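You operate a simulated robot arm through the tools that you are given. There is no shell and no other tool. Be economical: measure what you need, move in short steps, check, and stop when the job is done.

The job below is to be done with a simulated two-armed robot. You get a single attempt, and the scene is never put back.

TASK
Hold the level on the top of the packing bench steady with one hand and press the level button to switch it on with the other.

The check looks at the end state, three seconds after you hand in, the way a careful person would. Anything else that was tipped, shoved, dropped, spilled or broken makes it a failure.

THE ROBOT
Two 7-joint arms with two-finger parallel grippers on one trunk, on a base that drives. Base frame: it is fixed to the floor where the robot stands at the start and does not move with it; the origin is under the middle of the robot, x ahead of it, y to its left, z up; the surface under the hand at the start is at about z = 900. Readings come in mm, rad, newtons and seconds.
The left shoulder is at the start at [20, 138, 1240], the right one opposite. With the tool pointing down near the work surface each hand reaches from about 100 to 500 mm from the robot's upright axis, wherever it stands, measured 20 degrees to its own side. Places, roughly: level button [500, 0, 1000]. Payload 1.57 kg a hand.
The tool frame of a hand sits at the grasp point between the pads (the TCP): z along the fingers, y along the line on which they close. The tips reach 30 mm beyond it. Largest opening 80 mm; finger width 17, thickness 12; the body of the gripper, 40 by 82 mm, starts 80 mm behind the TCP.
Orientation is that of the tool frame in the base frame, as a unit quaternion [x, y, z, w]. With the fingers straight down and closing along the base's y, the tool's x points along the base's -x, its y along +y and its z along -z.

THE INTERFACE
- The arms move only by the tool drive_tool. It takes "left_plan", "right_plan" or both (then of equal length, played together; a hand with none holds still); each is a list of rows, each an object (a shift or turn left out is 0, a gripper value left out holds the last) with "delta_rot": the turn, a rotation vector about the tool's x, y, z in rad, a list of three; "delta_pos": the shift along the tool's x, y, z in mm, a list of three; "jaw": the finger opening in mm, from 0 to 80. In form: [{"delta_rot": [rx, ry, rz], "delta_pos": [x, y, z], "jaw": jaw}, ...]. A call has 1 to 8 rows; each row shifts and turns the commanded pose from where the row before left it, along the tool's axes as they then stand. Each row takes 0.2 s and may step no farther than 50 mm and 0.15 rad from the row before; otherwise, or with a gripper value out of range, the whole call is refused. A pose out of reach is approached as far as the arm can. The call stops where the force on the tool passes 40 N (or 10 N more than at its start, if that is more) or the arm is blocked; 0.2 s more then pass. The fingers move at their own pace (about 45 mm/s each) and stop on an object; they squeeze with about 43 N. The grip force told is the motor's: it shows also when the fingers shut on nothing. Time passes only in rows, and 0.2 s behind the last, so rows that do not move let the fingers close. It gives the time, the measured TCP pose, the force on the tool (base axes), the opening and the grip force at its end, in the units of the frame above (readings bear some noise), with the torque about the TCP (base axes, N m) and any sound that the robot's microphone picked up.
- Cameras (640 x 400 px; columns grow to the right, rows downward): "scene" is now at [192, -3.5, 1158]; the picture's right is [-0.02, -1.00, 0.00], its down [-0.22, 0.01, -0.98] and it looks along [0.97, -0.02, -0.22] (base axes); focal length 214 px, centre (320, 200). "left" rides on the left gripper at [72, 7, -122] in its tool frame; the picture's right is [-0.09, 1.00, 0.00], its down [-0.84, -0.08, -0.54] and it looks along [-0.54, -0.05, 0.84] (tool axes); focal length 238 px, centre (320, 200). "right" rides on the right gripper at [72, -7, -122] in its tool frame; the picture's right is [0.09, 1.00, 0.00], its down [-0.84, 0.08, -0.54] and it looks along [-0.54, 0.05, 0.84] (tool axes); focal length 238 px, centre (320, 200).
- get_image(camera): a new picture of that camera. The clock stands still meanwhile.
- slide_trunk(by): slides the trunk up (or, below 0, down) by that many mm; the arms and the scene camera ride with it, the base frame stays. It gives what a move gives, with no picture.
- steer(legs): drives the robot by 1 to 6 legs, each [ahead, left, turn to the left] in mm, mm and rad, along the robot's own axes; the way and the turn of a leg run together, so that a leg with both is an arc; at most 1500 mm and 3.142 rad a leg. The arms and the cameras ride along, it lands a little off, and it stops where it bumps. It gives what a move gives.
- pan_tilt(pan, tilt): turns the head with the scene camera to pan (to the left, within 1.047 rad either way) and tilt (down, from -0.506 to 1.204), counted from straight ahead of the robot. It gives what a move gives.
- pixel_to_xyz(camera, pixels): there is no depth. For up to 12 entries [column, row, z] of the newest picture of that camera ("zoom" is the newest enlarged one), the place [x, y] in the base frame at which the ray of that pixel passes the height z, good to about 3 mm. The clock stands still meanwhile.
- close_up(camera, box): a new picture of the part [left, top, right, bottom] of that camera's present view, enlarged. The clock stands still meanwhile.
- finish_job(): hands the job in; it is judged then, once.

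Keep the steps short. Do not move on a guess: measure, check each grasp and each placing, and mend mistakes. In all there are 80 turns and 58 pictures (those below and enlarged ones count). Leave the grippers open and the arms clear of the work at the hand-in unless told otherwise, and finish with a single line.

The tools are called after "Emit:" as a command line: name --argument value ..., lists and objects as JSON in quotes. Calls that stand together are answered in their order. drive_tool: Moves the arms, as the interface text tells. Its arguments: {"type":"object","properties":{"left_plan":{"type":"array","items":{"type":"object","properties":{"delta_rot":{"type":"array","items":{"type":"number"}},"delta_pos":{"type":"array","items":{"type":"number"}},"jaw":{"type":"number"}}}},"right_plan":{"type":"array","items":{"type":"object","properties":{"delta_rot":{"type":"array","items":{"type":"number"}},"delta_pos":{"type":"array","items":{"type":"number"}},"jaw":{"type":"number"}}}}},"required":[]} The other tools are called the same way: slide_trunk (by) slides the trunk up or down; steer (legs) drives the base; pan_tilt (pan, tilt) turns the head that bears the scene camera; get_image (camera) takes a picture; pixel_to_xyz (camera, pixels) gives the place at which the rays of pixels pass given heights; close_up (camera, box) takes an enlarged picture of a part of a camera's view; finish_job () hands the job in.

At the start:

```text
time: 0.0
left_position: [356.8, 197.2, 1066.7]
left_orientation: [-0.002, 0.954, -0.001, -0.301]
left_ft_force: [-0.6, 0.3, -0.4]
left_torque: [-0.01, -0.02, 0.01]
left_finger_gap: 79.8
left_grasp_force: 0.0
right_position: [360.2, -125.7, 1111.7]
right_orientation: [0.002, 0.984, -0.001, -0.178]
right_ft_force: [-0.2, -0.3, 0.2]
right_torque: [0.02, -0.01, -0.04]
right_finger_gap: 79.9
right_grasp_force: 0.1
trunk travel left (down, up): [-615.0, 625.0]
robot x, y, heading: [-2.6, -2.4, 0.002]
head pan, tilt: [-0.024, 0.223]
```

scene: 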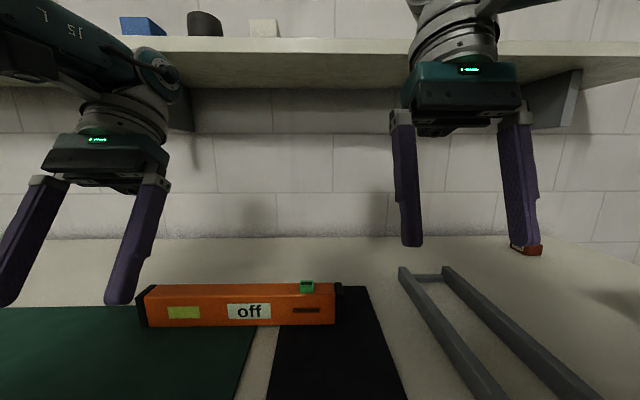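
right: 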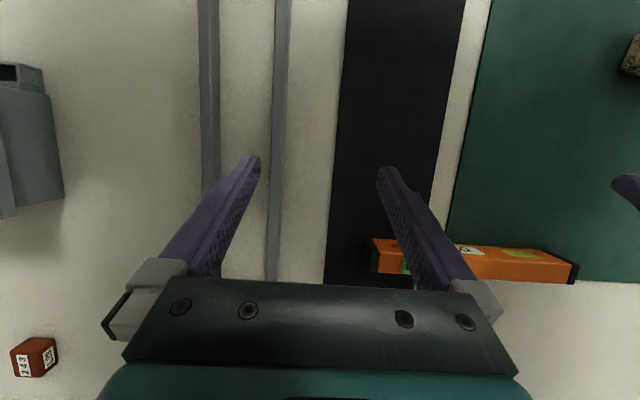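
left: 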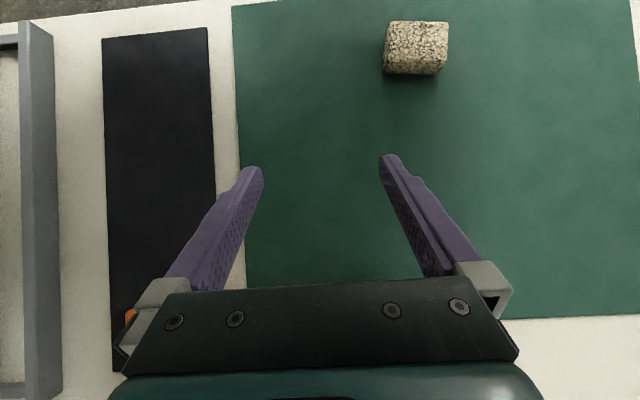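

I see the orange level with an "off" display and a green button at about (306,286) in the scene view. First I'll enlarge it and measure its corners.

Emit:
close_up --camera "scene" --box '[120, 260, 360, 410]'

Emit:
pixel_to_xyz --camera "scene" --pixels '[[147, 328, 900], [337, 324, 900], [147, 298, 950], [337, 294, 950], [306, 290, 950], [306, 283, 960], [147, 328, 905], [337, 283, 950]]'

```text
refused: 410 is not a number from 0 to 400
```

```text
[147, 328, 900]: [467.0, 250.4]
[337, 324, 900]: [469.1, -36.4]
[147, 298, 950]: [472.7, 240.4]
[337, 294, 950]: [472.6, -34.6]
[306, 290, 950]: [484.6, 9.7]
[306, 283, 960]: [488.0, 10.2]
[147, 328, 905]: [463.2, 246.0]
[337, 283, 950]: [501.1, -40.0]
```

The level's front face is at about x=468, running from y=-36 to 250, and its top is near z=950. Next I'll enlarge that area for the details.

Emit:
close_up --camera "scene" --box '[120, 265, 360, 400]'

```text
2.67 times, centred on (240, 332) of scene
```

zoom: 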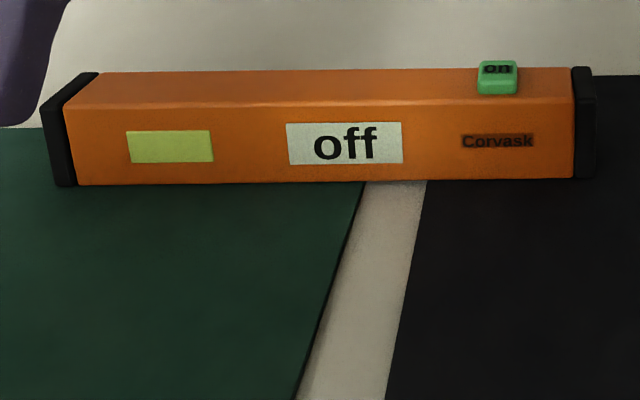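

The front bottom, front top and back top edges show clearly, so I'll measure the height and depth from them.

Emit:
pixel_to_xyz --camera "zoom" --pixels '[[320, 183, 900], [320, 104, 940], [320, 104, 950], [320, 71, 940], [320, 71, 950], [498, 93, 945], [498, 76, 955], [498, 61, 955], [480, 80, 950], [516, 80, 950], [596, 100, 945], [45, 105, 945]]'

```text
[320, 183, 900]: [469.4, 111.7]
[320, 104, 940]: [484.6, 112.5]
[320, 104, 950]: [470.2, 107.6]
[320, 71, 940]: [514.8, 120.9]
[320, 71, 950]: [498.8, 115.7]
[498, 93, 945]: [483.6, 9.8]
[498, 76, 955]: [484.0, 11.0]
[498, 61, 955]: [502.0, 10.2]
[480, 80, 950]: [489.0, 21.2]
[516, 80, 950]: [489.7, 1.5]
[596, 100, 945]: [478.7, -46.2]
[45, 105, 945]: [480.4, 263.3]
```

Level: x 470–499, top at about z=950, y -45..262. The button is at about (485, 11) with its top near 959. That is at the edge of reach, so I'll find the bench's near edge and other items before deciding whether to drive closer.

Emit:
pan_tilt --pan 0 --tilt 0.9

Emit:
get_image --camera "scene"

Emit:
pixel_to_xyz --camera "left" --pixels '[[150, 12, 900], [416, 60, 930]]'

```text
time: 1.1
left_position: [356.1, 195.9, 1067.1]
left_orientation: [-0.004, 0.953, -0.001, -0.302]
left_ft_force: [-0.6, 0.6, -0.2]
left_torque: [-0.01, -0.01, 0.03]
left_finger_gap: 80.2
left_grasp_force: 0.0
right_position: [360.3, -125.7, 1112.4]
right_orientation: [0.003, 0.984, 0.0, -0.178]
right_ft_force: [0.4, 0.5, -0.1]
right_torque: [0.01, 0.0, -0.02]
right_finger_gap: 79.9
right_grasp_force: 0.1
trunk travel left (down, up): [-615.0, 625.0]
robot x, y, heading: [-1.7, 0.1, -0.003]
head pan, tilt: [0.0, 0.901]
```

```text
53 pictures are left
```

scene: 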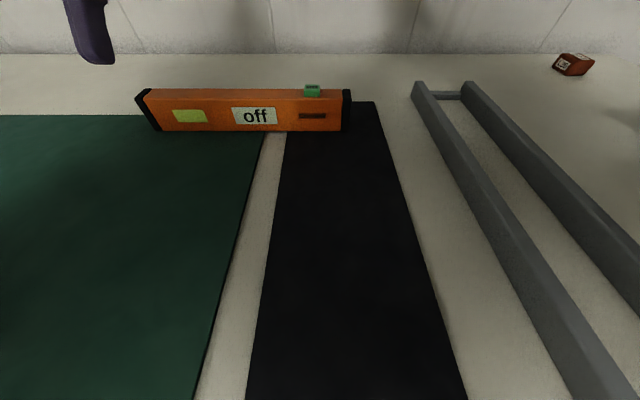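

```text
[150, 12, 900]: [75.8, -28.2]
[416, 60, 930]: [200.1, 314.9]
```

The bench's near edge is at about x=75, so driving forward could bump it. I'll try reaching from here. First I'll straighten the left hand to point down (-0.614 about tool y), then start yawing it 90° so it closes along base x.

Emit:
drive_tool --left_plan '[{"delta_rot": [0, -0.15, 0]}, {"delta_rot": [0, -0.15, 0]}, {"delta_rot": [0, -0.15, 0]}, {"delta_rot": [0, -0.15, 0]}, {"delta_rot": [0, -0.014, 0]}, {"delta_rot": [0, 0, 0.15]}, {"delta_rot": [0, 0, 0.15]}, {"delta_rot": [0, 0, 0.15]}]'

Emit:
drive_tool --left_plan '[{"delta_rot": [0, 0, 0.15]}, {"delta_rot": [0, 0, 0.15]}, {"delta_rot": [0, 0, 0.15]}, {"delta_rot": [0, 0, 0.15]}, {"delta_rot": [0, 0, 0.15]}, {"delta_rot": [0, 0, 0.15]}, {"delta_rot": [0, 0, 0.15]}, {"delta_rot": [0, 0, 0.071]}]'

```text
time: 2.9
left_position: [356.6, 196.0, 1067.4]
left_orientation: [0.22, 0.976, 0.001, 0.002]
left_ft_force: [0.2, 0.0, 0.2]
left_torque: [0.0, -0.01, 0.02]
left_finger_gap: 80.0
left_grasp_force: 0.1
right_position: [359.7, -125.6, 1111.0]
right_orientation: [0.002, 0.984, 0.0, -0.179]
right_ft_force: [0.5, -0.2, 1.1]
right_torque: [-0.01, 0.01, 0.02]
right_finger_gap: 80.1
right_grasp_force: 0.1
trunk travel left (down, up): [-615.0, 625.0]
robot x, y, heading: [-2.6, -1.0, 0.0]
head pan, tilt: [0.0, 0.901]
```

```text
time: 4.7
left_position: [288.2, 184.3, 1066.4]
left_orientation: [0.514, 0.857, 0.01, 0.024]
left_ft_force: [0.9, 0.0, -0.1]
left_torque: [0.0, 0.01, 0.0]
left_finger_gap: 79.9
left_grasp_force: 0.0
left hand out of reach, approached as far as the arm can: row 3, 4, 5, 6, 7, 8
right_position: [361.2, -125.8, 1111.8]
right_orientation: [0.003, 0.984, -0.001, -0.179]
right_ft_force: [-0.2, -0.2, 0.5]
right_torque: [0.0, 0.0, 0.03]
right_finger_gap: 80.0
right_grasp_force: 0.1
trunk travel left (down, up): [-615.0, 625.0]
robot x, y, heading: [0.3, -1.6, 0.003]
head pan, tilt: [0.0, 0.901]
```

A wrist limit stopped the yaw near 0.75–1.08 rad. I'll turn it the other way, and the readback will show which pose the command counts from.

Emit:
drive_tool --left_plan '[{"delta_rot": [0, 0, -0.15]}, {"delta_rot": [0, 0, -0.15]}, {"delta_rot": [0, 0, -0.15]}, {"delta_rot": [0, 0, -0.15]}, {"delta_rot": [0, 0, -0.15]}, {"delta_rot": [0, 0, -0.15]}, {"delta_rot": [0, 0, -0.15]}, {"delta_rot": [0, 0, -0.15]}]'

```text
time: 6.5
left_position: [287.9, 184.4, 1066.7]
left_orientation: [-0.061, 0.998, -0.007, 0.025]
left_ft_force: [-0.3, -0.6, -0.4]
left_torque: [-0.02, -0.01, 0.0]
left_finger_gap: 79.8
left_grasp_force: 0.1
right_position: [361.0, -126.7, 1111.9]
right_orientation: [0.003, 0.984, 0.0, -0.179]
right_ft_force: [-1.2, -0.3, 0.6]
right_torque: [0.02, -0.02, -0.02]
right_finger_gap: 79.9
right_grasp_force: 0.0
trunk travel left (down, up): [-615.0, 625.0]
robot x, y, heading: [-2.1, 1.7, 0.004]
head pan, tilt: [0.0, 0.901]
```

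The command counts from the pose actually reached. Yaw is now about -0.12 rad, so I'll keep turning toward -π/2.

Emit:
drive_tool --left_plan '[{"delta_rot": [0, 0, -0.15]}, {"delta_rot": [0, 0, -0.15]}, {"delta_rot": [0, 0, -0.15]}, {"delta_rot": [0, 0, -0.15]}, {"delta_rot": [0, 0, -0.15]}, {"delta_rot": [0, 0, -0.15]}, {"delta_rot": [0, 0, -0.15]}]'

```text
time: 8.1
left_position: [289.0, 182.7, 1066.0]
left_orientation: [-0.551, 0.834, -0.017, 0.018]
left_ft_force: [0.0, -0.4, 0.7]
left_torque: [-0.03, 0.02, 0.02]
left_finger_gap: 79.9
left_grasp_force: 0.1
right_position: [361.0, -126.3, 1111.7]
right_orientation: [0.004, 0.984, 0.0, -0.179]
right_ft_force: [-0.1, -0.2, -0.4]
right_torque: [0.0, 0.01, -0.02]
right_finger_gap: 79.9
right_grasp_force: 0.0
trunk travel left (down, up): [-615.0, 625.0]
robot x, y, heading: [-0.7, -1.3, 0.006]
head pan, tilt: [0.0, 0.901]
```

Yaw is about -1.17 rad, so 0.404 remains. There is also a 0.05 rad forward lean to correct.

Emit:
drive_tool --left_plan '[{"delta_rot": [0, 0, -0.15]}, {"delta_rot": [0, 0, -0.15]}, {"delta_rot": [0, 0, -0.104]}, {"delta_rot": [-0.049, 0, 0]}, {"delta_pos": [0, -40, 0]}, {"delta_pos": [0, -40, 0]}]'

```text
time: 9.4
left_position: [370.9, 184.3, 1066.5]
left_orientation: [-0.707, 0.707, -0.003, -0.003]
left_ft_force: [0.4, 1.0, -0.3]
left_torque: [0.01, 0.0, 0.02]
left_finger_gap: 80.0
left_grasp_force: 0.1
right_position: [359.2, -124.9, 1111.9]
right_orientation: [0.003, 0.984, 0.0, -0.179]
right_ft_force: [-0.3, -0.3, 0.5]
right_torque: [0.02, -0.01, 0.0]
right_finger_gap: 80.1
right_grasp_force: 0.1
trunk travel left (down, up): [-615.0, 625.0]
robot x, y, heading: [0.5, -0.6, -0.003]
head pan, tilt: [0.0, 0.901]
```

The hand is upright now. I'll move it over the level at x≈484, y≈155, staying at z=1066.

Emit:
drive_tool --left_plan '[{"delta_pos": [10, -38, 0]}, {"delta_pos": [10, -38, 0]}, {"delta_pos": [9, -37, 0]}]'

Emit:
get_image --camera "scene"

Emit:
get_image --camera "left"

```text
time: 10.2
left_position: [479.5, 156.3, 1067.1]
left_orientation: [-0.705, 0.709, -0.005, -0.002]
left_ft_force: [-0.9, 0.5, -0.4]
left_torque: [-0.05, -0.01, 0.0]
left_finger_gap: 80.2
left_grasp_force: 0.2
left hand out of reach, approached as far as the arm can: row 3
right_position: [359.9, -125.4, 1109.8]
right_orientation: [0.002, 0.984, -0.001, -0.178]
right_ft_force: [-0.8, 0.0, 0.1]
right_torque: [0.02, 0.04, 0.02]
right_finger_gap: 80.0
right_grasp_force: 0.0
trunk travel left (down, up): [-615.0, 625.0]
robot x, y, heading: [-1.2, -3.1, 0.004]
head pan, tilt: [0.0, 0.901]
```

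```text
52 pictures are left
```

scene: 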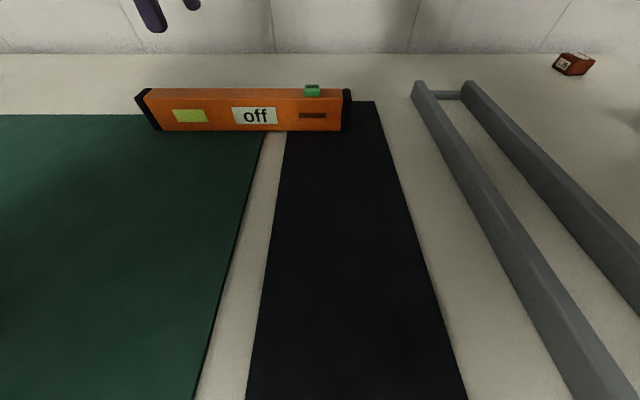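

```text
51 pictures are left
```

left: 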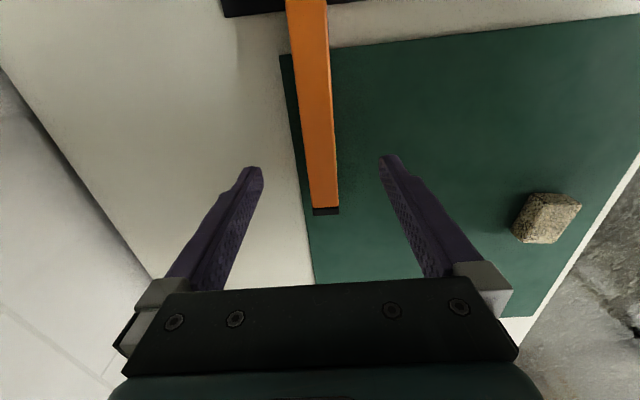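

The left hand reaches x≈480, which is its limit at this height. The left view shows the level between the fingers, so I'll measure its top edges there.

Emit:
pixel_to_xyz --camera "left" --pixels '[[312, 205, 950], [338, 205, 950], [302, 100, 950], [333, 100, 950], [290, 10, 950], [328, 10, 950]]'

```text
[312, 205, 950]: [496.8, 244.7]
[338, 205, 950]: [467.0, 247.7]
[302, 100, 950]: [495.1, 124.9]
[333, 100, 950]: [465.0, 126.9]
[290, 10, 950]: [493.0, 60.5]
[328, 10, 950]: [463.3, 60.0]
```

At y=155 the level's centre is x≈481, so the 479.5 hand position is well centred with about 24 mm clearance each side. I'll go down partway and check for drift.

Emit:
drive_tool --left_plan '[{"delta_pos": [0, 0, 25]}, {"delta_pos": [0, 0, 25]}]'

```text
time: 10.8
left_position: [476.9, 156.0, 1016.8]
left_orientation: [-0.707, 0.707, -0.005, -0.003]
left_ft_force: [0.0, -0.1, 0.2]
left_torque: [0.0, -0.01, 0.0]
left_finger_gap: 80.1
left_grasp_force: 0.0
right_position: [358.9, -125.8, 1111.5]
right_orientation: [0.003, 0.984, 0.0, -0.179]
right_ft_force: [-1.2, 0.4, -0.7]
right_torque: [0.02, 0.01, -0.01]
right_finger_gap: 79.8
right_grasp_force: 0.0
trunk travel left (down, up): [-615.0, 625.0]
robot x, y, heading: [-3.3, 1.8, -0.004]
head pan, tilt: [0.0, 0.901]
```

No trouble there. I'll shift 4 mm toward +x and go down another 40.

Emit:
drive_tool --left_plan '[{"delta_pos": [0, -4, 0]}, {"delta_pos": [0, 0, 20]}, {"delta_pos": [0, 0, 20]}]'

Emit:
get_image --camera "left"

Emit:
get_image --camera "scene"

```text
time: 11.7
left_position: [477.7, 155.3, 976.5]
left_orientation: [-0.707, 0.707, -0.003, -0.002]
left_ft_force: [-0.1, 0.6, -0.5]
left_torque: [-0.03, -0.03, -0.01]
left_finger_gap: 80.1
left_grasp_force: 0.0
left hand out of reach, approached as far as the arm can: row 3
right_position: [359.4, -125.4, 1111.8]
right_orientation: [0.002, 0.984, -0.001, -0.179]
right_ft_force: [-0.3, 0.4, -0.2]
right_torque: [0.0, -0.02, -0.02]
right_finger_gap: 79.9
right_grasp_force: 0.1
trunk travel left (down, up): [-615.0, 625.0]
robot x, y, heading: [0.7, -1.4, 0.001]
head pan, tilt: [0.0, 0.901]
```

```text
50 pictures are left
```

left: 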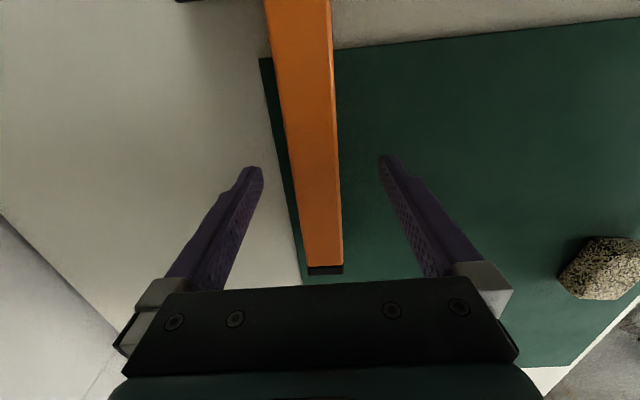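

```text
49 pictures are left
```

scene: 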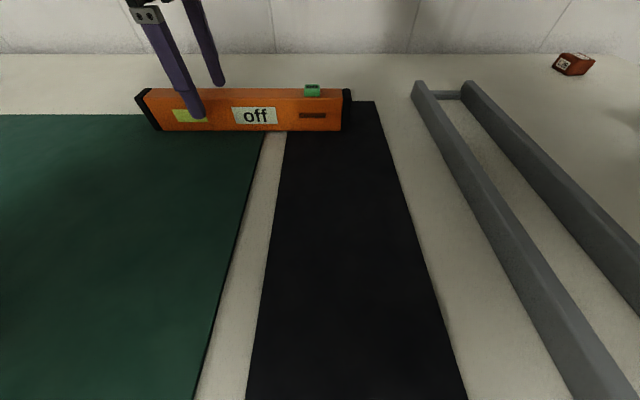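

Reach runs out as the hand drops. I'll raise the arm 40, add 3 mm in x, and let the trunk do the lowering.

Emit:
drive_tool --left_plan '[{"delta_pos": [0, 0, -40]}, {"delta_pos": [0, -3, 0]}]'

Emit:
slide_trunk --by -45

```text
time: 12.2
left_position: [481.1, 155.1, 1017.4]
left_orientation: [-0.707, 0.708, -0.004, -0.004]
left_ft_force: [0.6, -0.8, 0.5]
left_torque: [-0.01, 0.01, 0.02]
left_finger_gap: 79.8
left_grasp_force: 0.1
right_position: [359.5, -124.9, 1110.0]
right_orientation: [0.003, 0.984, 0.0, -0.179]
right_ft_force: [0.1, 0.5, 0.1]
right_torque: [0.01, 0.03, 0.0]
right_finger_gap: 80.1
right_grasp_force: 0.0
trunk travel left (down, up): [-615.0, 625.0]
robot x, y, heading: [1.3, 1.0, -0.002]
head pan, tilt: [0.0, 0.901]
```

```text
time: 13.1
left_position: [480.3, 154.6, 972.0]
left_orientation: [0.707, -0.707, 0.004, 0.004]
left_ft_force: [1.1, 0.6, 0.8]
left_torque: [0.01, 0.0, -0.04]
left_finger_gap: 79.9
left_grasp_force: 0.0
right_position: [359.6, -126.3, 1066.4]
right_orientation: [0.003, 0.984, 0.0, -0.18]
right_ft_force: [-0.3, 0.5, 0.0]
right_torque: [0.0, -0.03, 0.03]
right_finger_gap: 80.2
right_grasp_force: 0.0
trunk travel left (down, up): [-570.0, 670.0]
robot x, y, heading: [3.0, 2.5, -0.0]
head pan, tilt: [0.0, 0.901]
```

The hand is centred at x=480 and z=972. I'll lower the trunk another 32, which puts the TCP near 940 and the tips near 910.

Emit:
slide_trunk --by -32

Emit:
get_image --camera "scene"

Emit:
get_image --camera "left"

```text
time: 13.9
left_position: [480.8, 155.9, 938.9]
left_orientation: [0.708, -0.706, 0.004, 0.003]
left_ft_force: [0.3, 0.0, -1.5]
left_torque: [0.04, -0.01, 0.02]
left_finger_gap: 80.1
left_grasp_force: 0.1
right_position: [360.5, -125.7, 1033.5]
right_orientation: [0.003, 0.984, 0.0, -0.179]
right_ft_force: [-0.3, -0.2, -0.7]
right_torque: [0.01, 0.05, -0.02]
right_finger_gap: 80.1
right_grasp_force: 0.1
trunk travel left (down, up): [-538.0, 702.0]
robot x, y, heading: [-0.8, -3.5, 0.003]
head pan, tilt: [0.0, 0.901]
```

```text
48 pictures are left
```

scene: 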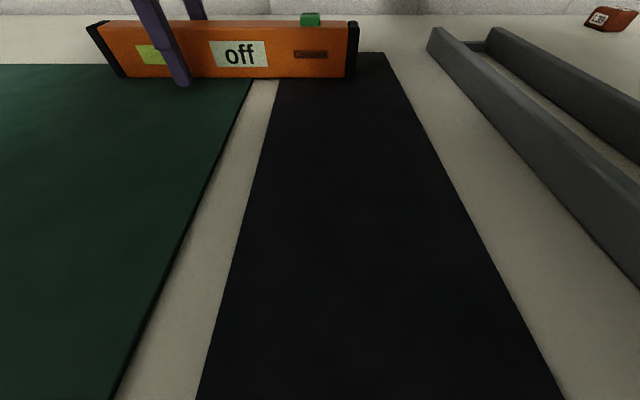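

```text
47 pictures are left
```

left: 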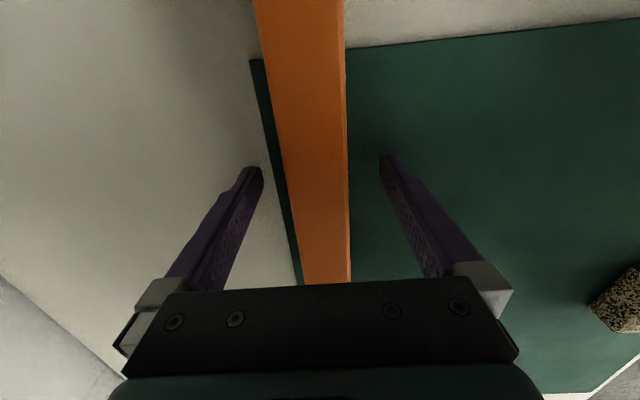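

The fingers straddle the level evenly. It's turned by about 0.02 rad, so I'll match that, then close gently and let it settle.

Emit:
drive_tool --left_plan '[{"delta_rot": [0, 0, 0.018], "jaw": 60}, {"jaw": 40}, {"jaw": 40}, {"jaw": 36}, {"jaw": 34}, {"jaw": 32}]'

Emit:
get_image --camera "left"

```text
time: 15.3
left_position: [480.2, 154.9, 939.3]
left_orientation: [-0.701, 0.713, -0.004, -0.004]
left_ft_force: [1.1, 0.0, -0.9]
left_torque: [0.03, -0.01, -0.03]
left_finger_gap: 32.8
left_grasp_force: 0.4
right_position: [360.2, -125.7, 1033.5]
right_orientation: [0.004, 0.984, 0.0, -0.179]
right_ft_force: [-0.5, 0.7, 0.1]
right_torque: [-0.02, 0.0, -0.02]
right_finger_gap: 80.0
right_grasp_force: 0.1
trunk travel left (down, up): [-538.0, 702.0]
robot x, y, heading: [0.4, 0.1, 0.002]
head pan, tilt: [0.0, 0.901]
```

```text
46 pictures are left
```

left: 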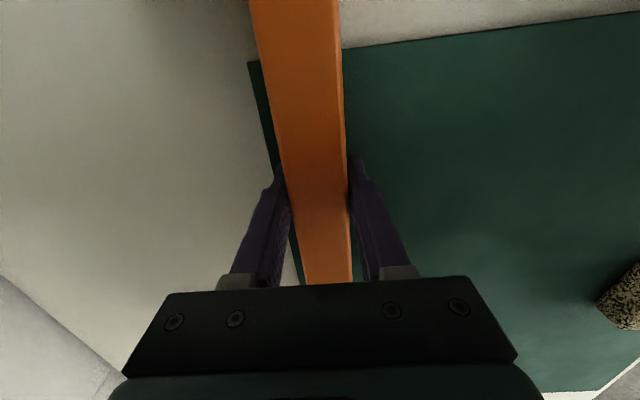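

The fingers are touching now. I'll close firmly.

Emit:
drive_tool --left_plan '[{"jaw": 30}, {"jaw": 27}, {"jaw": 24}, {}]'

Emit:
close_up --camera "scene" --box '[80, 0, 400, 200]'

Emit:
get_image --camera "right"

```text
time: 16.3
left_position: [480.4, 155.1, 939.8]
left_orientation: [-0.701, 0.714, -0.004, -0.004]
left_ft_force: [1.4, -0.4, 0.8]
left_torque: [0.08, 0.0, 0.23]
left_finger_gap: 31.9
left_grasp_force: 40.6
right_position: [359.6, -126.7, 1034.8]
right_orientation: [0.004, 0.984, 0.0, -0.179]
right_ft_force: [-0.8, 0.2, -0.4]
right_torque: [-0.02, -0.02, 0.01]
right_finger_gap: 80.2
right_grasp_force: 0.0
trunk travel left (down, up): [-538.0, 702.0]
robot x, y, heading: [1.2, -0.3, 0.004]
head pan, tilt: [0.0, 0.901]
```

```text
2.00 times, centred on (240, 100) of scene
```

zoom: 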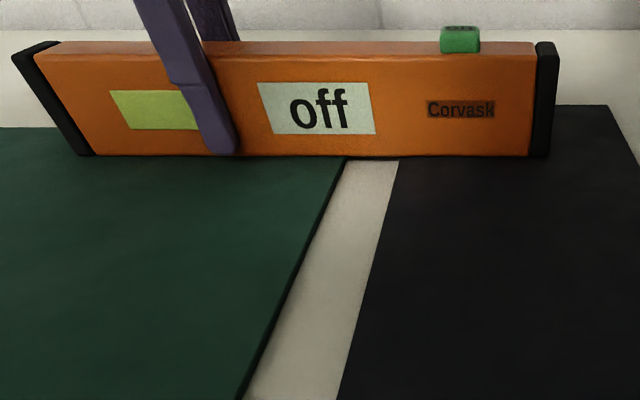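

```text
44 pictures are left
```

right: 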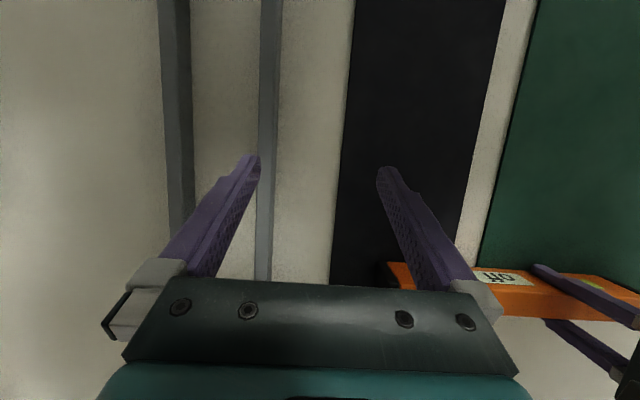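

The level is gripped at 32 mm with 40 N. Next I'll measure the button from this lower view.

Emit:
pixel_to_xyz --camera "zoom" --pixels '[[460, 52, 950], [441, 52, 950], [480, 52, 950], [460, 34, 958], [460, 34, 961], [460, 34, 964], [460, 26, 961], [300, 55, 950], [300, 156, 901]]'

Emit:
close_up --camera "scene" --box '[280, 0, 376, 60]'

```text
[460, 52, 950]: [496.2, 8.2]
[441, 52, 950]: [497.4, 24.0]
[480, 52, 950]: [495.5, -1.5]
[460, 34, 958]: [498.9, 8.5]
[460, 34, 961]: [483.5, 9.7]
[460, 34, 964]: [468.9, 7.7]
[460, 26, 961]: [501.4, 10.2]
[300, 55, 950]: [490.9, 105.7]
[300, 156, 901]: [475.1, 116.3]
```

```text
6.67 times, centred on (328, 30) of scene
```

zoom: 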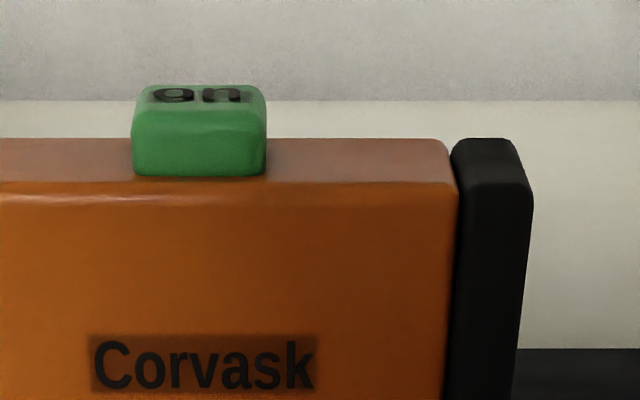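

The button is about 18 mm wide, near (482, 9), with its top at roughly z 961–964. With the right hand I'll close the jaw, point the fingers straight down, and roll 0.2 so the wrist leans away from the left hand.

Emit:
drive_tool --right_plan '[{"delta_rot": [0, -0.12, 0], "jaw": 0}, {"delta_rot": [0, -0.12, 0]}, {"delta_rot": [0, -0.12, 0]}, {"delta_rot": [-0.1, 0, 0]}, {"delta_rot": [-0.1, 0, 0]}, {}]'

Emit:
get_image --camera "right"

```text
time: 17.7
left_position: [481.3, 155.9, 939.0]
left_orientation: [-0.701, 0.713, -0.004, -0.004]
left_ft_force: [-0.3, -0.6, 2.7]
left_torque: [0.09, 0.11, 0.47]
left_finger_gap: 31.6
left_grasp_force: 40.5
right_position: [360.7, -124.6, 1034.8]
right_orientation: [0.002, 0.995, 0.101, 0.002]
right_ft_force: [-0.6, 0.7, 0.4]
right_torque: [0.01, -0.02, 0.01]
right_finger_gap: 0.0
right_grasp_force: 21.6
trunk travel left (down, up): [-538.0, 702.0]
robot x, y, heading: [0.6, 3.7, 0.003]
head pan, tilt: [0.0, 0.901]
```

```text
42 pictures are left
```

right: 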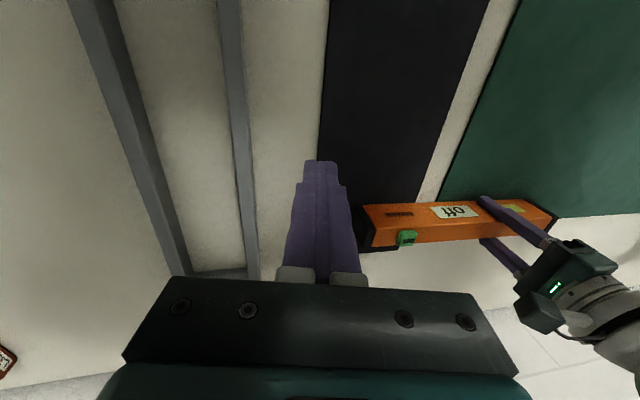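

The button's top is visible at about (407,238) in the right view. I'll measure it there.

Emit:
close_up --camera "right" --box '[352, 200, 480, 280]'

```text
5.00 times, centred on (416, 240) of right
```

zoom: 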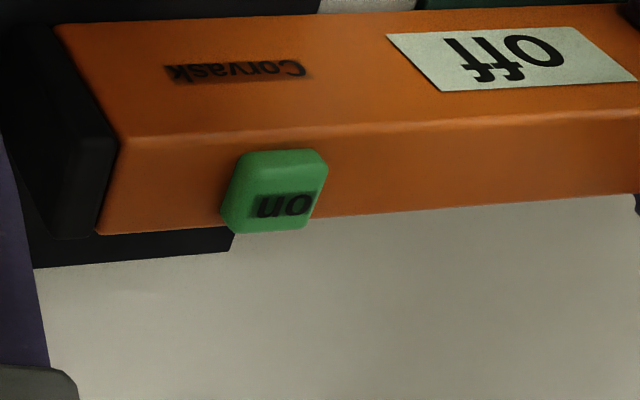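

Emit:
pixel_to_xyz --camera "zoom" --pixels '[[282, 206, 960], [285, 184, 960], [276, 229, 960], [252, 205, 960], [316, 203, 960], [285, 130, 951], [400, 122, 951], [400, 212, 951]]'

```text
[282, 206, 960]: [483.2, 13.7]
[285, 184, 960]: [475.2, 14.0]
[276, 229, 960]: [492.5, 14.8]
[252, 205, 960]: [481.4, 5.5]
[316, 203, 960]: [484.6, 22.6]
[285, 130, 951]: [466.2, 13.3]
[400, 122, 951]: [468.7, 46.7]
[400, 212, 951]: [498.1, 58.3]
```

The button's top centre is about (483, 12). I'll move the TCP to (483, 6) at the same height, with the fingertips about 45 mm above the button.

Emit:
drive_tool --right_plan '[{"delta_pos": [-24.5, 25.7, 5.2]}, {"delta_pos": [-24.5, 25.7, 5.2]}, {"delta_pos": [-24.5, 25.7, 5.2]}, {"delta_pos": [-24.5, 25.7, 5.2]}, {"delta_pos": [-24.5, 25.7, 5.2]}, {}]'

Emit:
get_image --camera "right"

Emit:
get_image --camera "scene"

```text
time: 19.1
left_position: [479.8, 155.2, 939.1]
left_orientation: [-0.701, 0.713, -0.004, -0.003]
left_ft_force: [-0.1, 0.2, 2.7]
left_torque: [-0.23, 0.06, -0.06]
left_finger_gap: 31.9
left_grasp_force: 40.4
right_position: [449.2, -12.5, 1009.5]
right_orientation: [0.005, 0.995, 0.098, -0.018]
right_ft_force: [0.1, -1.0, 1.0]
right_torque: [0.05, 0.01, -0.05]
right_finger_gap: 0.0
right_grasp_force: 21.3
right hand out of reach, approached as far as the arm can: row 4, 5
trunk travel left (down, up): [-538.0, 702.0]
robot x, y, heading: [-2.5, 0.1, 0.004]
head pan, tilt: [0.0, 0.901]
```

```text
40 pictures are left
```

right: 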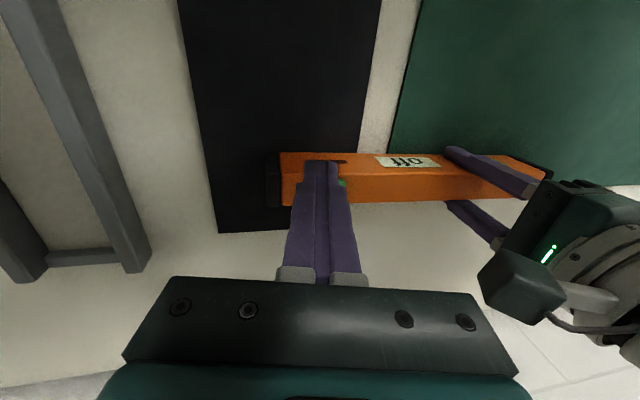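

```text
39 pictures are left
```

scene: 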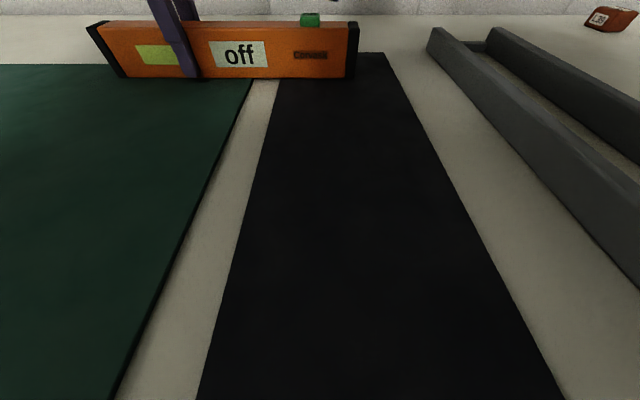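

The straight-down pose ran out of reach at x=449. I'll back up slightly, then tilt the fingers forward about 0.45 rad so the wrist sits farther back.

Emit:
drive_tool --right_plan '[{"delta_pos": [0, 0, -30]}, {"delta_rot": [0, -0.15, 0]}, {"delta_rot": [0, -0.15, 0]}, {"delta_rot": [0, -0.15, 0]}, {}]'

```text
time: 20.3
left_position: [481.4, 153.2, 940.1]
left_orientation: [-0.7, 0.714, -0.004, -0.003]
left_ft_force: [2.5, -4.0, 3.4]
left_torque: [0.72, 0.05, -0.08]
left_finger_gap: 31.7
left_grasp_force: 40.5
right_position: [453.5, -17.0, 1056.2]
right_orientation: [0.026, 0.969, 0.095, 0.225]
right_ft_force: [-0.4, 0.0, 0.0]
right_torque: [0.01, -0.02, 0.0]
right_finger_gap: 0.0
right_grasp_force: 21.2
trunk travel left (down, up): [-538.0, 702.0]
robot x, y, heading: [1.7, 0.6, -0.001]
head pan, tilt: [0.0, 0.901]
```

There's slack now. I'll take out half the roll, then move the TCP to about (476, 13, 1030). That leaves the fingertips about 35 mm above the button.

Emit:
drive_tool --right_plan '[{"delta_rot": [0.1, 0, 0]}, {"delta_pos": [-3.1, 14.1, 17.6]}, {"delta_pos": [-3.1, 14.1, 17.6]}, {}]'

Emit:
get_image --camera "scene"

Emit:
get_image --camera "right"

Emit:
get_image --camera "left"

```text
time: 21.3
left_position: [481.4, 154.0, 938.6]
left_orientation: [-0.701, 0.714, -0.004, -0.003]
left_ft_force: [1.5, -5.0, 4.9]
left_torque: [0.76, 0.12, 0.0]
left_finger_gap: 31.9
left_grasp_force: 40.5
right_position: [475.5, 14.7, 1032.4]
right_orientation: [0.036, 0.973, 0.048, 0.223]
right_ft_force: [-0.3, -0.1, 0.0]
right_torque: [-0.02, 0.03, 0.0]
right_finger_gap: 0.0
right_grasp_force: 21.5
trunk travel left (down, up): [-538.0, 702.0]
robot x, y, heading: [-4.2, -0.3, -0.002]
head pan, tilt: [0.0, 0.901]
```

```text
38 pictures are left
```

scene: 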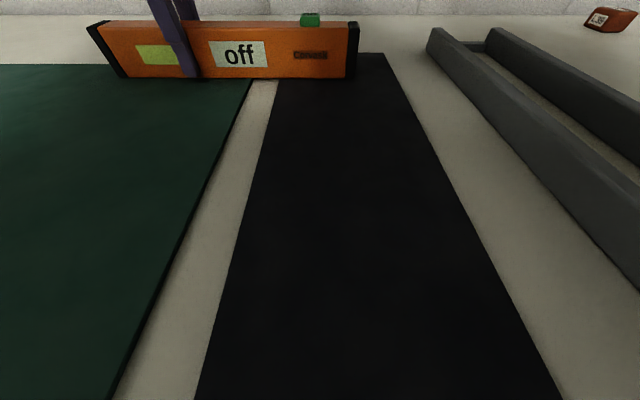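

```text
37 pictures are left
```

right: 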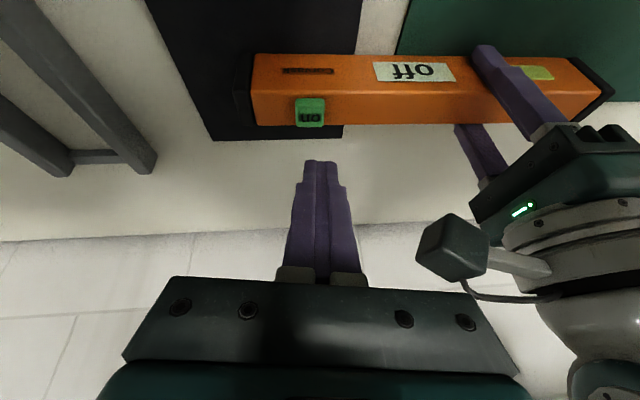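

```text
36 pictures are left
```

left: 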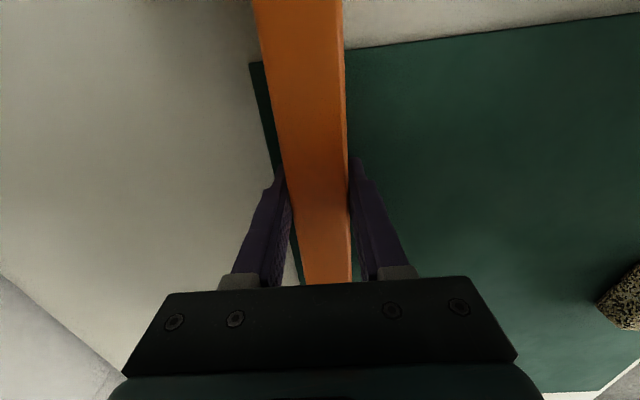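

The button shows clearly at (310,112) in the right view. I'll measure it from this close position.

Emit:
pixel_to_xyz --camera "right" --pixels '[[311, 116, 961], [297, 112, 961], [325, 112, 961], [311, 105, 961], [311, 126, 961], [320, 165, 1000]]'

Emit:
close_up --camera "right" --box '[256, 80, 384, 160]'

```text
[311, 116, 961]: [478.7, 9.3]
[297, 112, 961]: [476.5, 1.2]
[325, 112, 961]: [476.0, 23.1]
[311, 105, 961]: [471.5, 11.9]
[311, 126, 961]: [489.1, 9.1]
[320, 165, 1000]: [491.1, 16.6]
```

```text
5.00 times, centred on (320, 120) of right
```

zoom: 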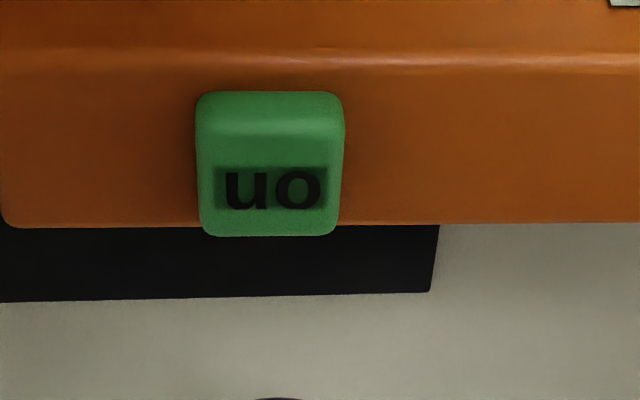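

The button's top face centre is (481, 11). I'll shift 3 mm toward -y and come straight down 30 mm, stopping just above it.

Emit:
drive_tool --right_plan '[{"delta_pos": [6.2, -4.6, 13.2]}, {"delta_pos": [6.5, -1.6, 13.4]}, {}]'

Emit:
get_image --camera "scene"

Emit:
get_image --camera "right"

```text
time: 22.1
left_position: [481.2, 154.8, 938.4]
left_orientation: [-0.7, 0.714, -0.004, -0.002]
left_ft_force: [0.2, -4.6, 4.4]
left_torque: [0.8, 0.1, 0.0]
left_finger_gap: 31.5
left_grasp_force: 40.3
right_position: [475.3, 10.0, 1002.3]
right_orientation: [0.036, 0.973, 0.047, 0.222]
right_ft_force: [0.2, 0.5, -0.2]
right_torque: [0.0, -0.03, 0.0]
right_finger_gap: 0.0
right_grasp_force: 21.3
trunk travel left (down, up): [-538.0, 702.0]
robot x, y, heading: [-0.2, -3.5, -0.001]
head pan, tilt: [0.0, 0.901]
```

```text
34 pictures are left
```

scene: 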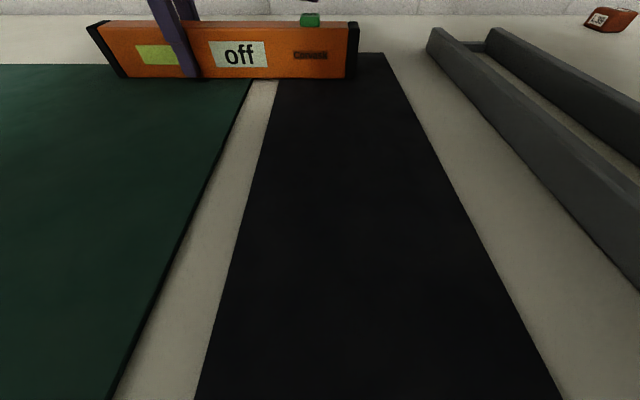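

```text
33 pictures are left
```

right: 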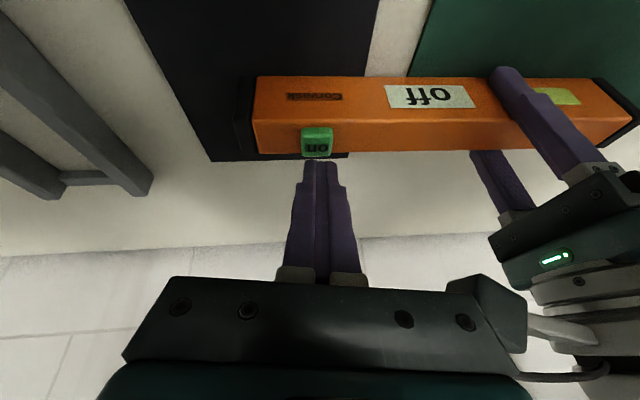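

The fingertips are just above the button. I'll check the alignment and gap with a close-up.

Emit:
close_up --camera "scene" --box '[264, 0, 360, 60]'

```text
6.67 times, centred on (312, 30) of scene
```

zoom: 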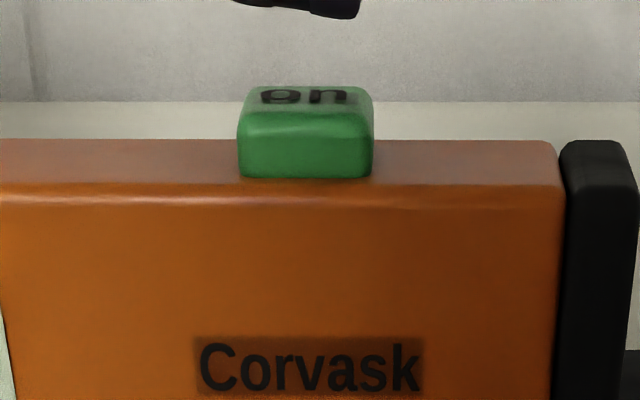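

The tip is laterally over the button with a gap of about 12–16 mm. I'll lower in small steps and watch the force.

Emit:
drive_tool --right_plan '[{"delta_pos": [2.2, -0.5, 4.5]}, {"delta_pos": [1.3, -0.3, 2.7]}, {"delta_pos": [0.9, -0.2, 1.8]}]'

Emit:
close_up --camera "scene" --box '[200, 0, 360, 100]'

```text
time: 22.9
left_position: [480.0, 154.3, 940.0]
left_orientation: [-0.701, 0.713, -0.004, -0.004]
left_ft_force: [1.6, -5.3, 3.5]
left_torque: [1.03, 0.13, 0.19]
left_finger_gap: 31.8
left_grasp_force: 39.8
right_position: [476.0, 9.7, 992.7]
right_orientation: [0.035, 0.973, 0.048, 0.223]
right_ft_force: [-0.9, -0.6, 2.0]
right_torque: [0.0, -0.02, 0.01]
right_finger_gap: 0.0
right_grasp_force: 21.6
trunk travel left (down, up): [-538.0, 702.0]
robot x, y, heading: [-1.0, -1.6, -0.001]
head pan, tilt: [0.0, 0.901]
heard: click
```

```text
4.00 times, centred on (280, 50) of scene
```

zoom: 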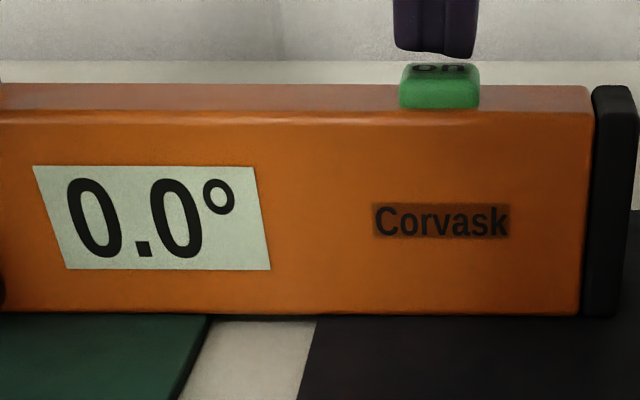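

I heard a click and the display now reads "0.0°", so the level is on. I won't press again. The right hand goes straight up.

Emit:
drive_tool --right_plan '[{"delta_pos": [-8.6, 2.1, -17.9]}, {"delta_pos": [-12.9, 3.2, -26.8]}, {"delta_pos": [10, -40, -10]}, {"delta_pos": [10, -40, -10]}, {"delta_pos": [20, -30, 0]}]'

Emit:
get_image --camera "scene"

Emit:
get_image --camera "left"

```text
time: 24.1
left_position: [480.1, 155.4, 938.5]
left_orientation: [-0.702, 0.713, -0.003, -0.004]
left_ft_force: [0.5, -0.4, 1.9]
left_torque: [-0.39, 0.11, 0.25]
left_finger_gap: 31.8
left_grasp_force: 40.1
right_position: [424.1, -95.2, 1032.0]
right_orientation: [0.035, 0.973, 0.048, 0.222]
right_ft_force: [0.4, -0.4, 0.1]
right_torque: [-0.01, 0.02, 0.03]
right_finger_gap: 0.0
right_grasp_force: 20.5
trunk travel left (down, up): [-538.0, 702.0]
robot x, y, heading: [-1.1, 0.6, -0.006]
head pan, tilt: [0.0, 0.901]
```

```text
30 pictures are left
```

scene: 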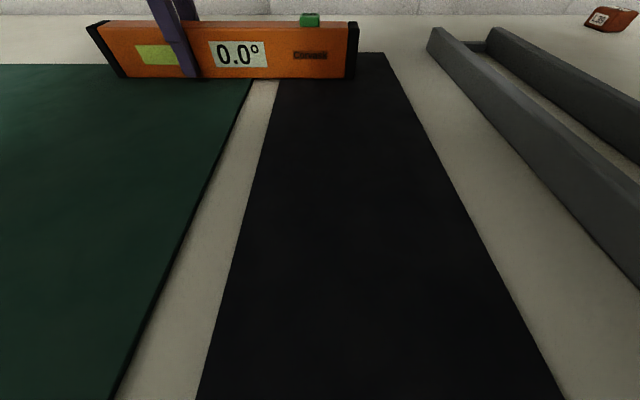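

```text
29 pictures are left
```

left: 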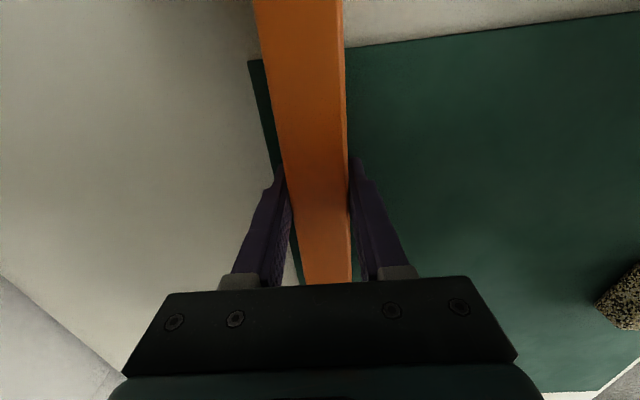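

The display stays on and the level hasn't moved. I'll open the left gripper fully while it holds position, and open the right one in free air.

Emit:
drive_tool --left_plan '[{"jaw": 40}, {"jaw": 60}, {"jaw": 80}, {}, {}]' --right_plan '[{"jaw": 80}, {}, {}, {}, {}]'

Emit:
get_image --camera "left"

```text
time: 25.3
left_position: [480.7, 155.0, 940.0]
left_orientation: [-0.701, 0.713, -0.003, -0.004]
left_ft_force: [0.6, -0.2, -0.1]
left_torque: [0.0, 0.0, 0.03]
left_finger_gap: 80.0
left_grasp_force: 0.1
right_position: [425.1, -95.8, 1031.0]
right_orientation: [0.037, 0.973, 0.047, 0.222]
right_ft_force: [-0.1, -0.3, 0.2]
right_torque: [-0.01, -0.05, 0.02]
right_finger_gap: 80.1
right_grasp_force: 0.0
trunk travel left (down, up): [-538.0, 702.0]
robot x, y, heading: [1.0, -4.5, 0.0]
head pan, tilt: [0.0, 0.901]
```

```text
28 pictures are left
```

left: 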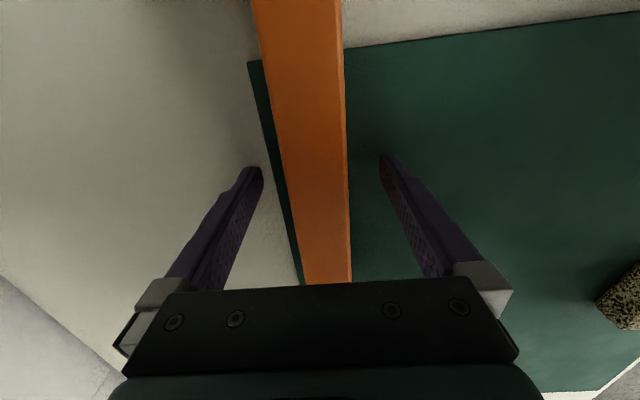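

The fingers are clear on both sides. I'll raise the trunk 100 mm, which lifts the hand straight up, then back the left hand off toward the robot.

Emit:
slide_trunk --by 100

Emit:
drive_tool --left_plan '[{"delta_pos": [-5, 35, 0]}, {"delta_pos": [-5, 35, 0]}, {"delta_pos": [-5, 35, 0]}, {}]'

Emit:
get_image --camera "scene"

```text
time: 26.6
left_position: [479.5, 154.6, 1039.8]
left_orientation: [-0.701, 0.713, -0.004, -0.004]
left_ft_force: [0.3, -0.2, -0.3]
left_torque: [-0.01, 0.0, 0.01]
left_finger_gap: 79.9
left_grasp_force: 0.2
right_position: [424.5, -94.1, 1131.5]
right_orientation: [0.036, 0.973, 0.047, 0.221]
right_ft_force: [0.8, -0.1, -0.1]
right_torque: [0.02, 0.01, -0.04]
right_finger_gap: 80.0
right_grasp_force: 0.0
trunk travel left (down, up): [-638.0, 602.0]
robot x, y, heading: [-0.7, -1.0, 0.0]
head pan, tilt: [0.0, 0.901]
```

```text
time: 27.6
left_position: [480.8, 155.1, 1037.9]
left_orientation: [-0.701, 0.714, -0.004, -0.003]
left_ft_force: [-0.2, -0.1, -0.3]
left_torque: [0.02, -0.01, -0.01]
left_finger_gap: 79.7
left_grasp_force: 0.1
left hand out of reach, approached as far as the arm can: row 1, 2, 3
right_position: [424.2, -94.3, 1131.9]
right_orientation: [0.036, 0.973, 0.048, 0.222]
right_ft_force: [0.1, -0.3, 0.1]
right_torque: [-0.01, 0.03, 0.03]
right_finger_gap: 80.2
right_grasp_force: 0.0
trunk travel left (down, up): [-638.0, 602.0]
robot x, y, heading: [-1.7, -4.1, -0.001]
head pan, tilt: [0.0, 0.901]
```

```text
27 pictures are left
```

scene: 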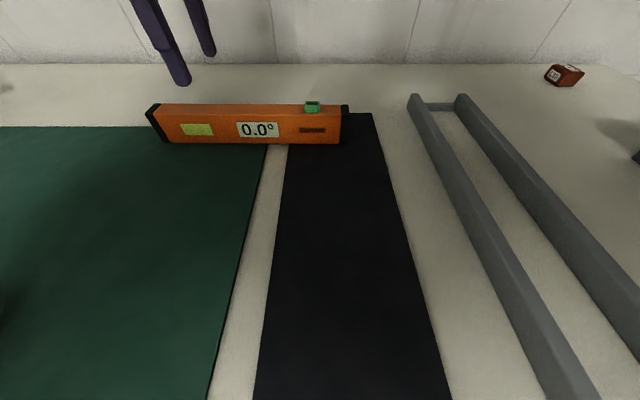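

The level is on, upright and in place, and nothing else has been disturbed. The left hand didn't back off because it's at the edge of reach, so I'll raise the trunk another 60 mm for clearance and check once more.

Emit:
slide_trunk --by 60

Emit:
pan_tilt --pan 0 --tilt 0.5

Emit:
get_image --camera "scene"

```text
time: 28.6
left_position: [481.0, 155.4, 1098.4]
left_orientation: [-0.701, 0.713, -0.003, -0.003]
left_ft_force: [0.0, -0.1, 0.3]
left_torque: [0.0, -0.01, -0.04]
left_finger_gap: 80.0
left_grasp_force: 0.0
right_position: [424.9, -96.2, 1192.0]
right_orientation: [0.037, 0.973, 0.047, 0.222]
right_ft_force: [0.9, 0.2, -0.7]
right_torque: [0.03, 0.0, 0.01]
right_finger_gap: 80.0
right_grasp_force: 0.0
trunk travel left (down, up): [-698.0, 542.0]
robot x, y, heading: [1.3, -1.4, -0.004]
head pan, tilt: [0.0, 0.901]
```

```text
time: 29.5
left_position: [479.9, 155.2, 1098.6]
left_orientation: [-0.701, 0.713, -0.004, -0.004]
left_ft_force: [0.4, -0.7, 0.2]
left_torque: [-0.02, 0.02, -0.04]
left_finger_gap: 79.9
left_grasp_force: 0.0
right_position: [424.1, -95.3, 1190.6]
right_orientation: [0.036, 0.973, 0.048, 0.223]
right_ft_force: [0.3, -0.3, -0.4]
right_torque: [0.02, -0.01, 0.01]
right_finger_gap: 80.1
right_grasp_force: 0.0
trunk travel left (down, up): [-698.0, 542.0]
robot x, y, heading: [-4.5, -1.1, 0.007]
head pan, tilt: [0.0, 0.499]
```

```text
26 pictures are left
```

scene: 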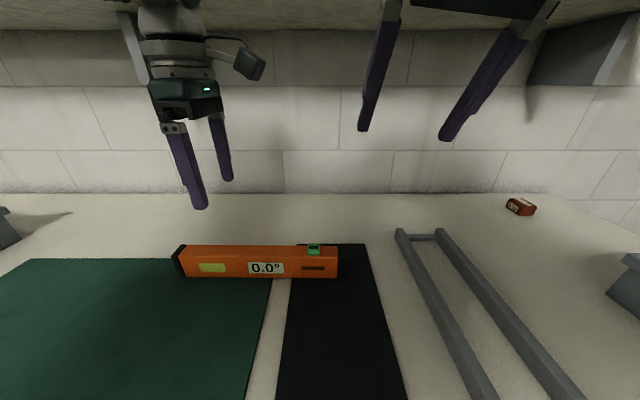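

The display still reads 0.0°, both grippers are open and clear of the work, and nothing else has moved. I'm handing in.

Emit:
finish_job

```text
The job is handed in.
```

The level is switched on and reads 0.0°; the left hand held it while the right pressed the button, and both hands are now open and clear with nothing else disturbed.
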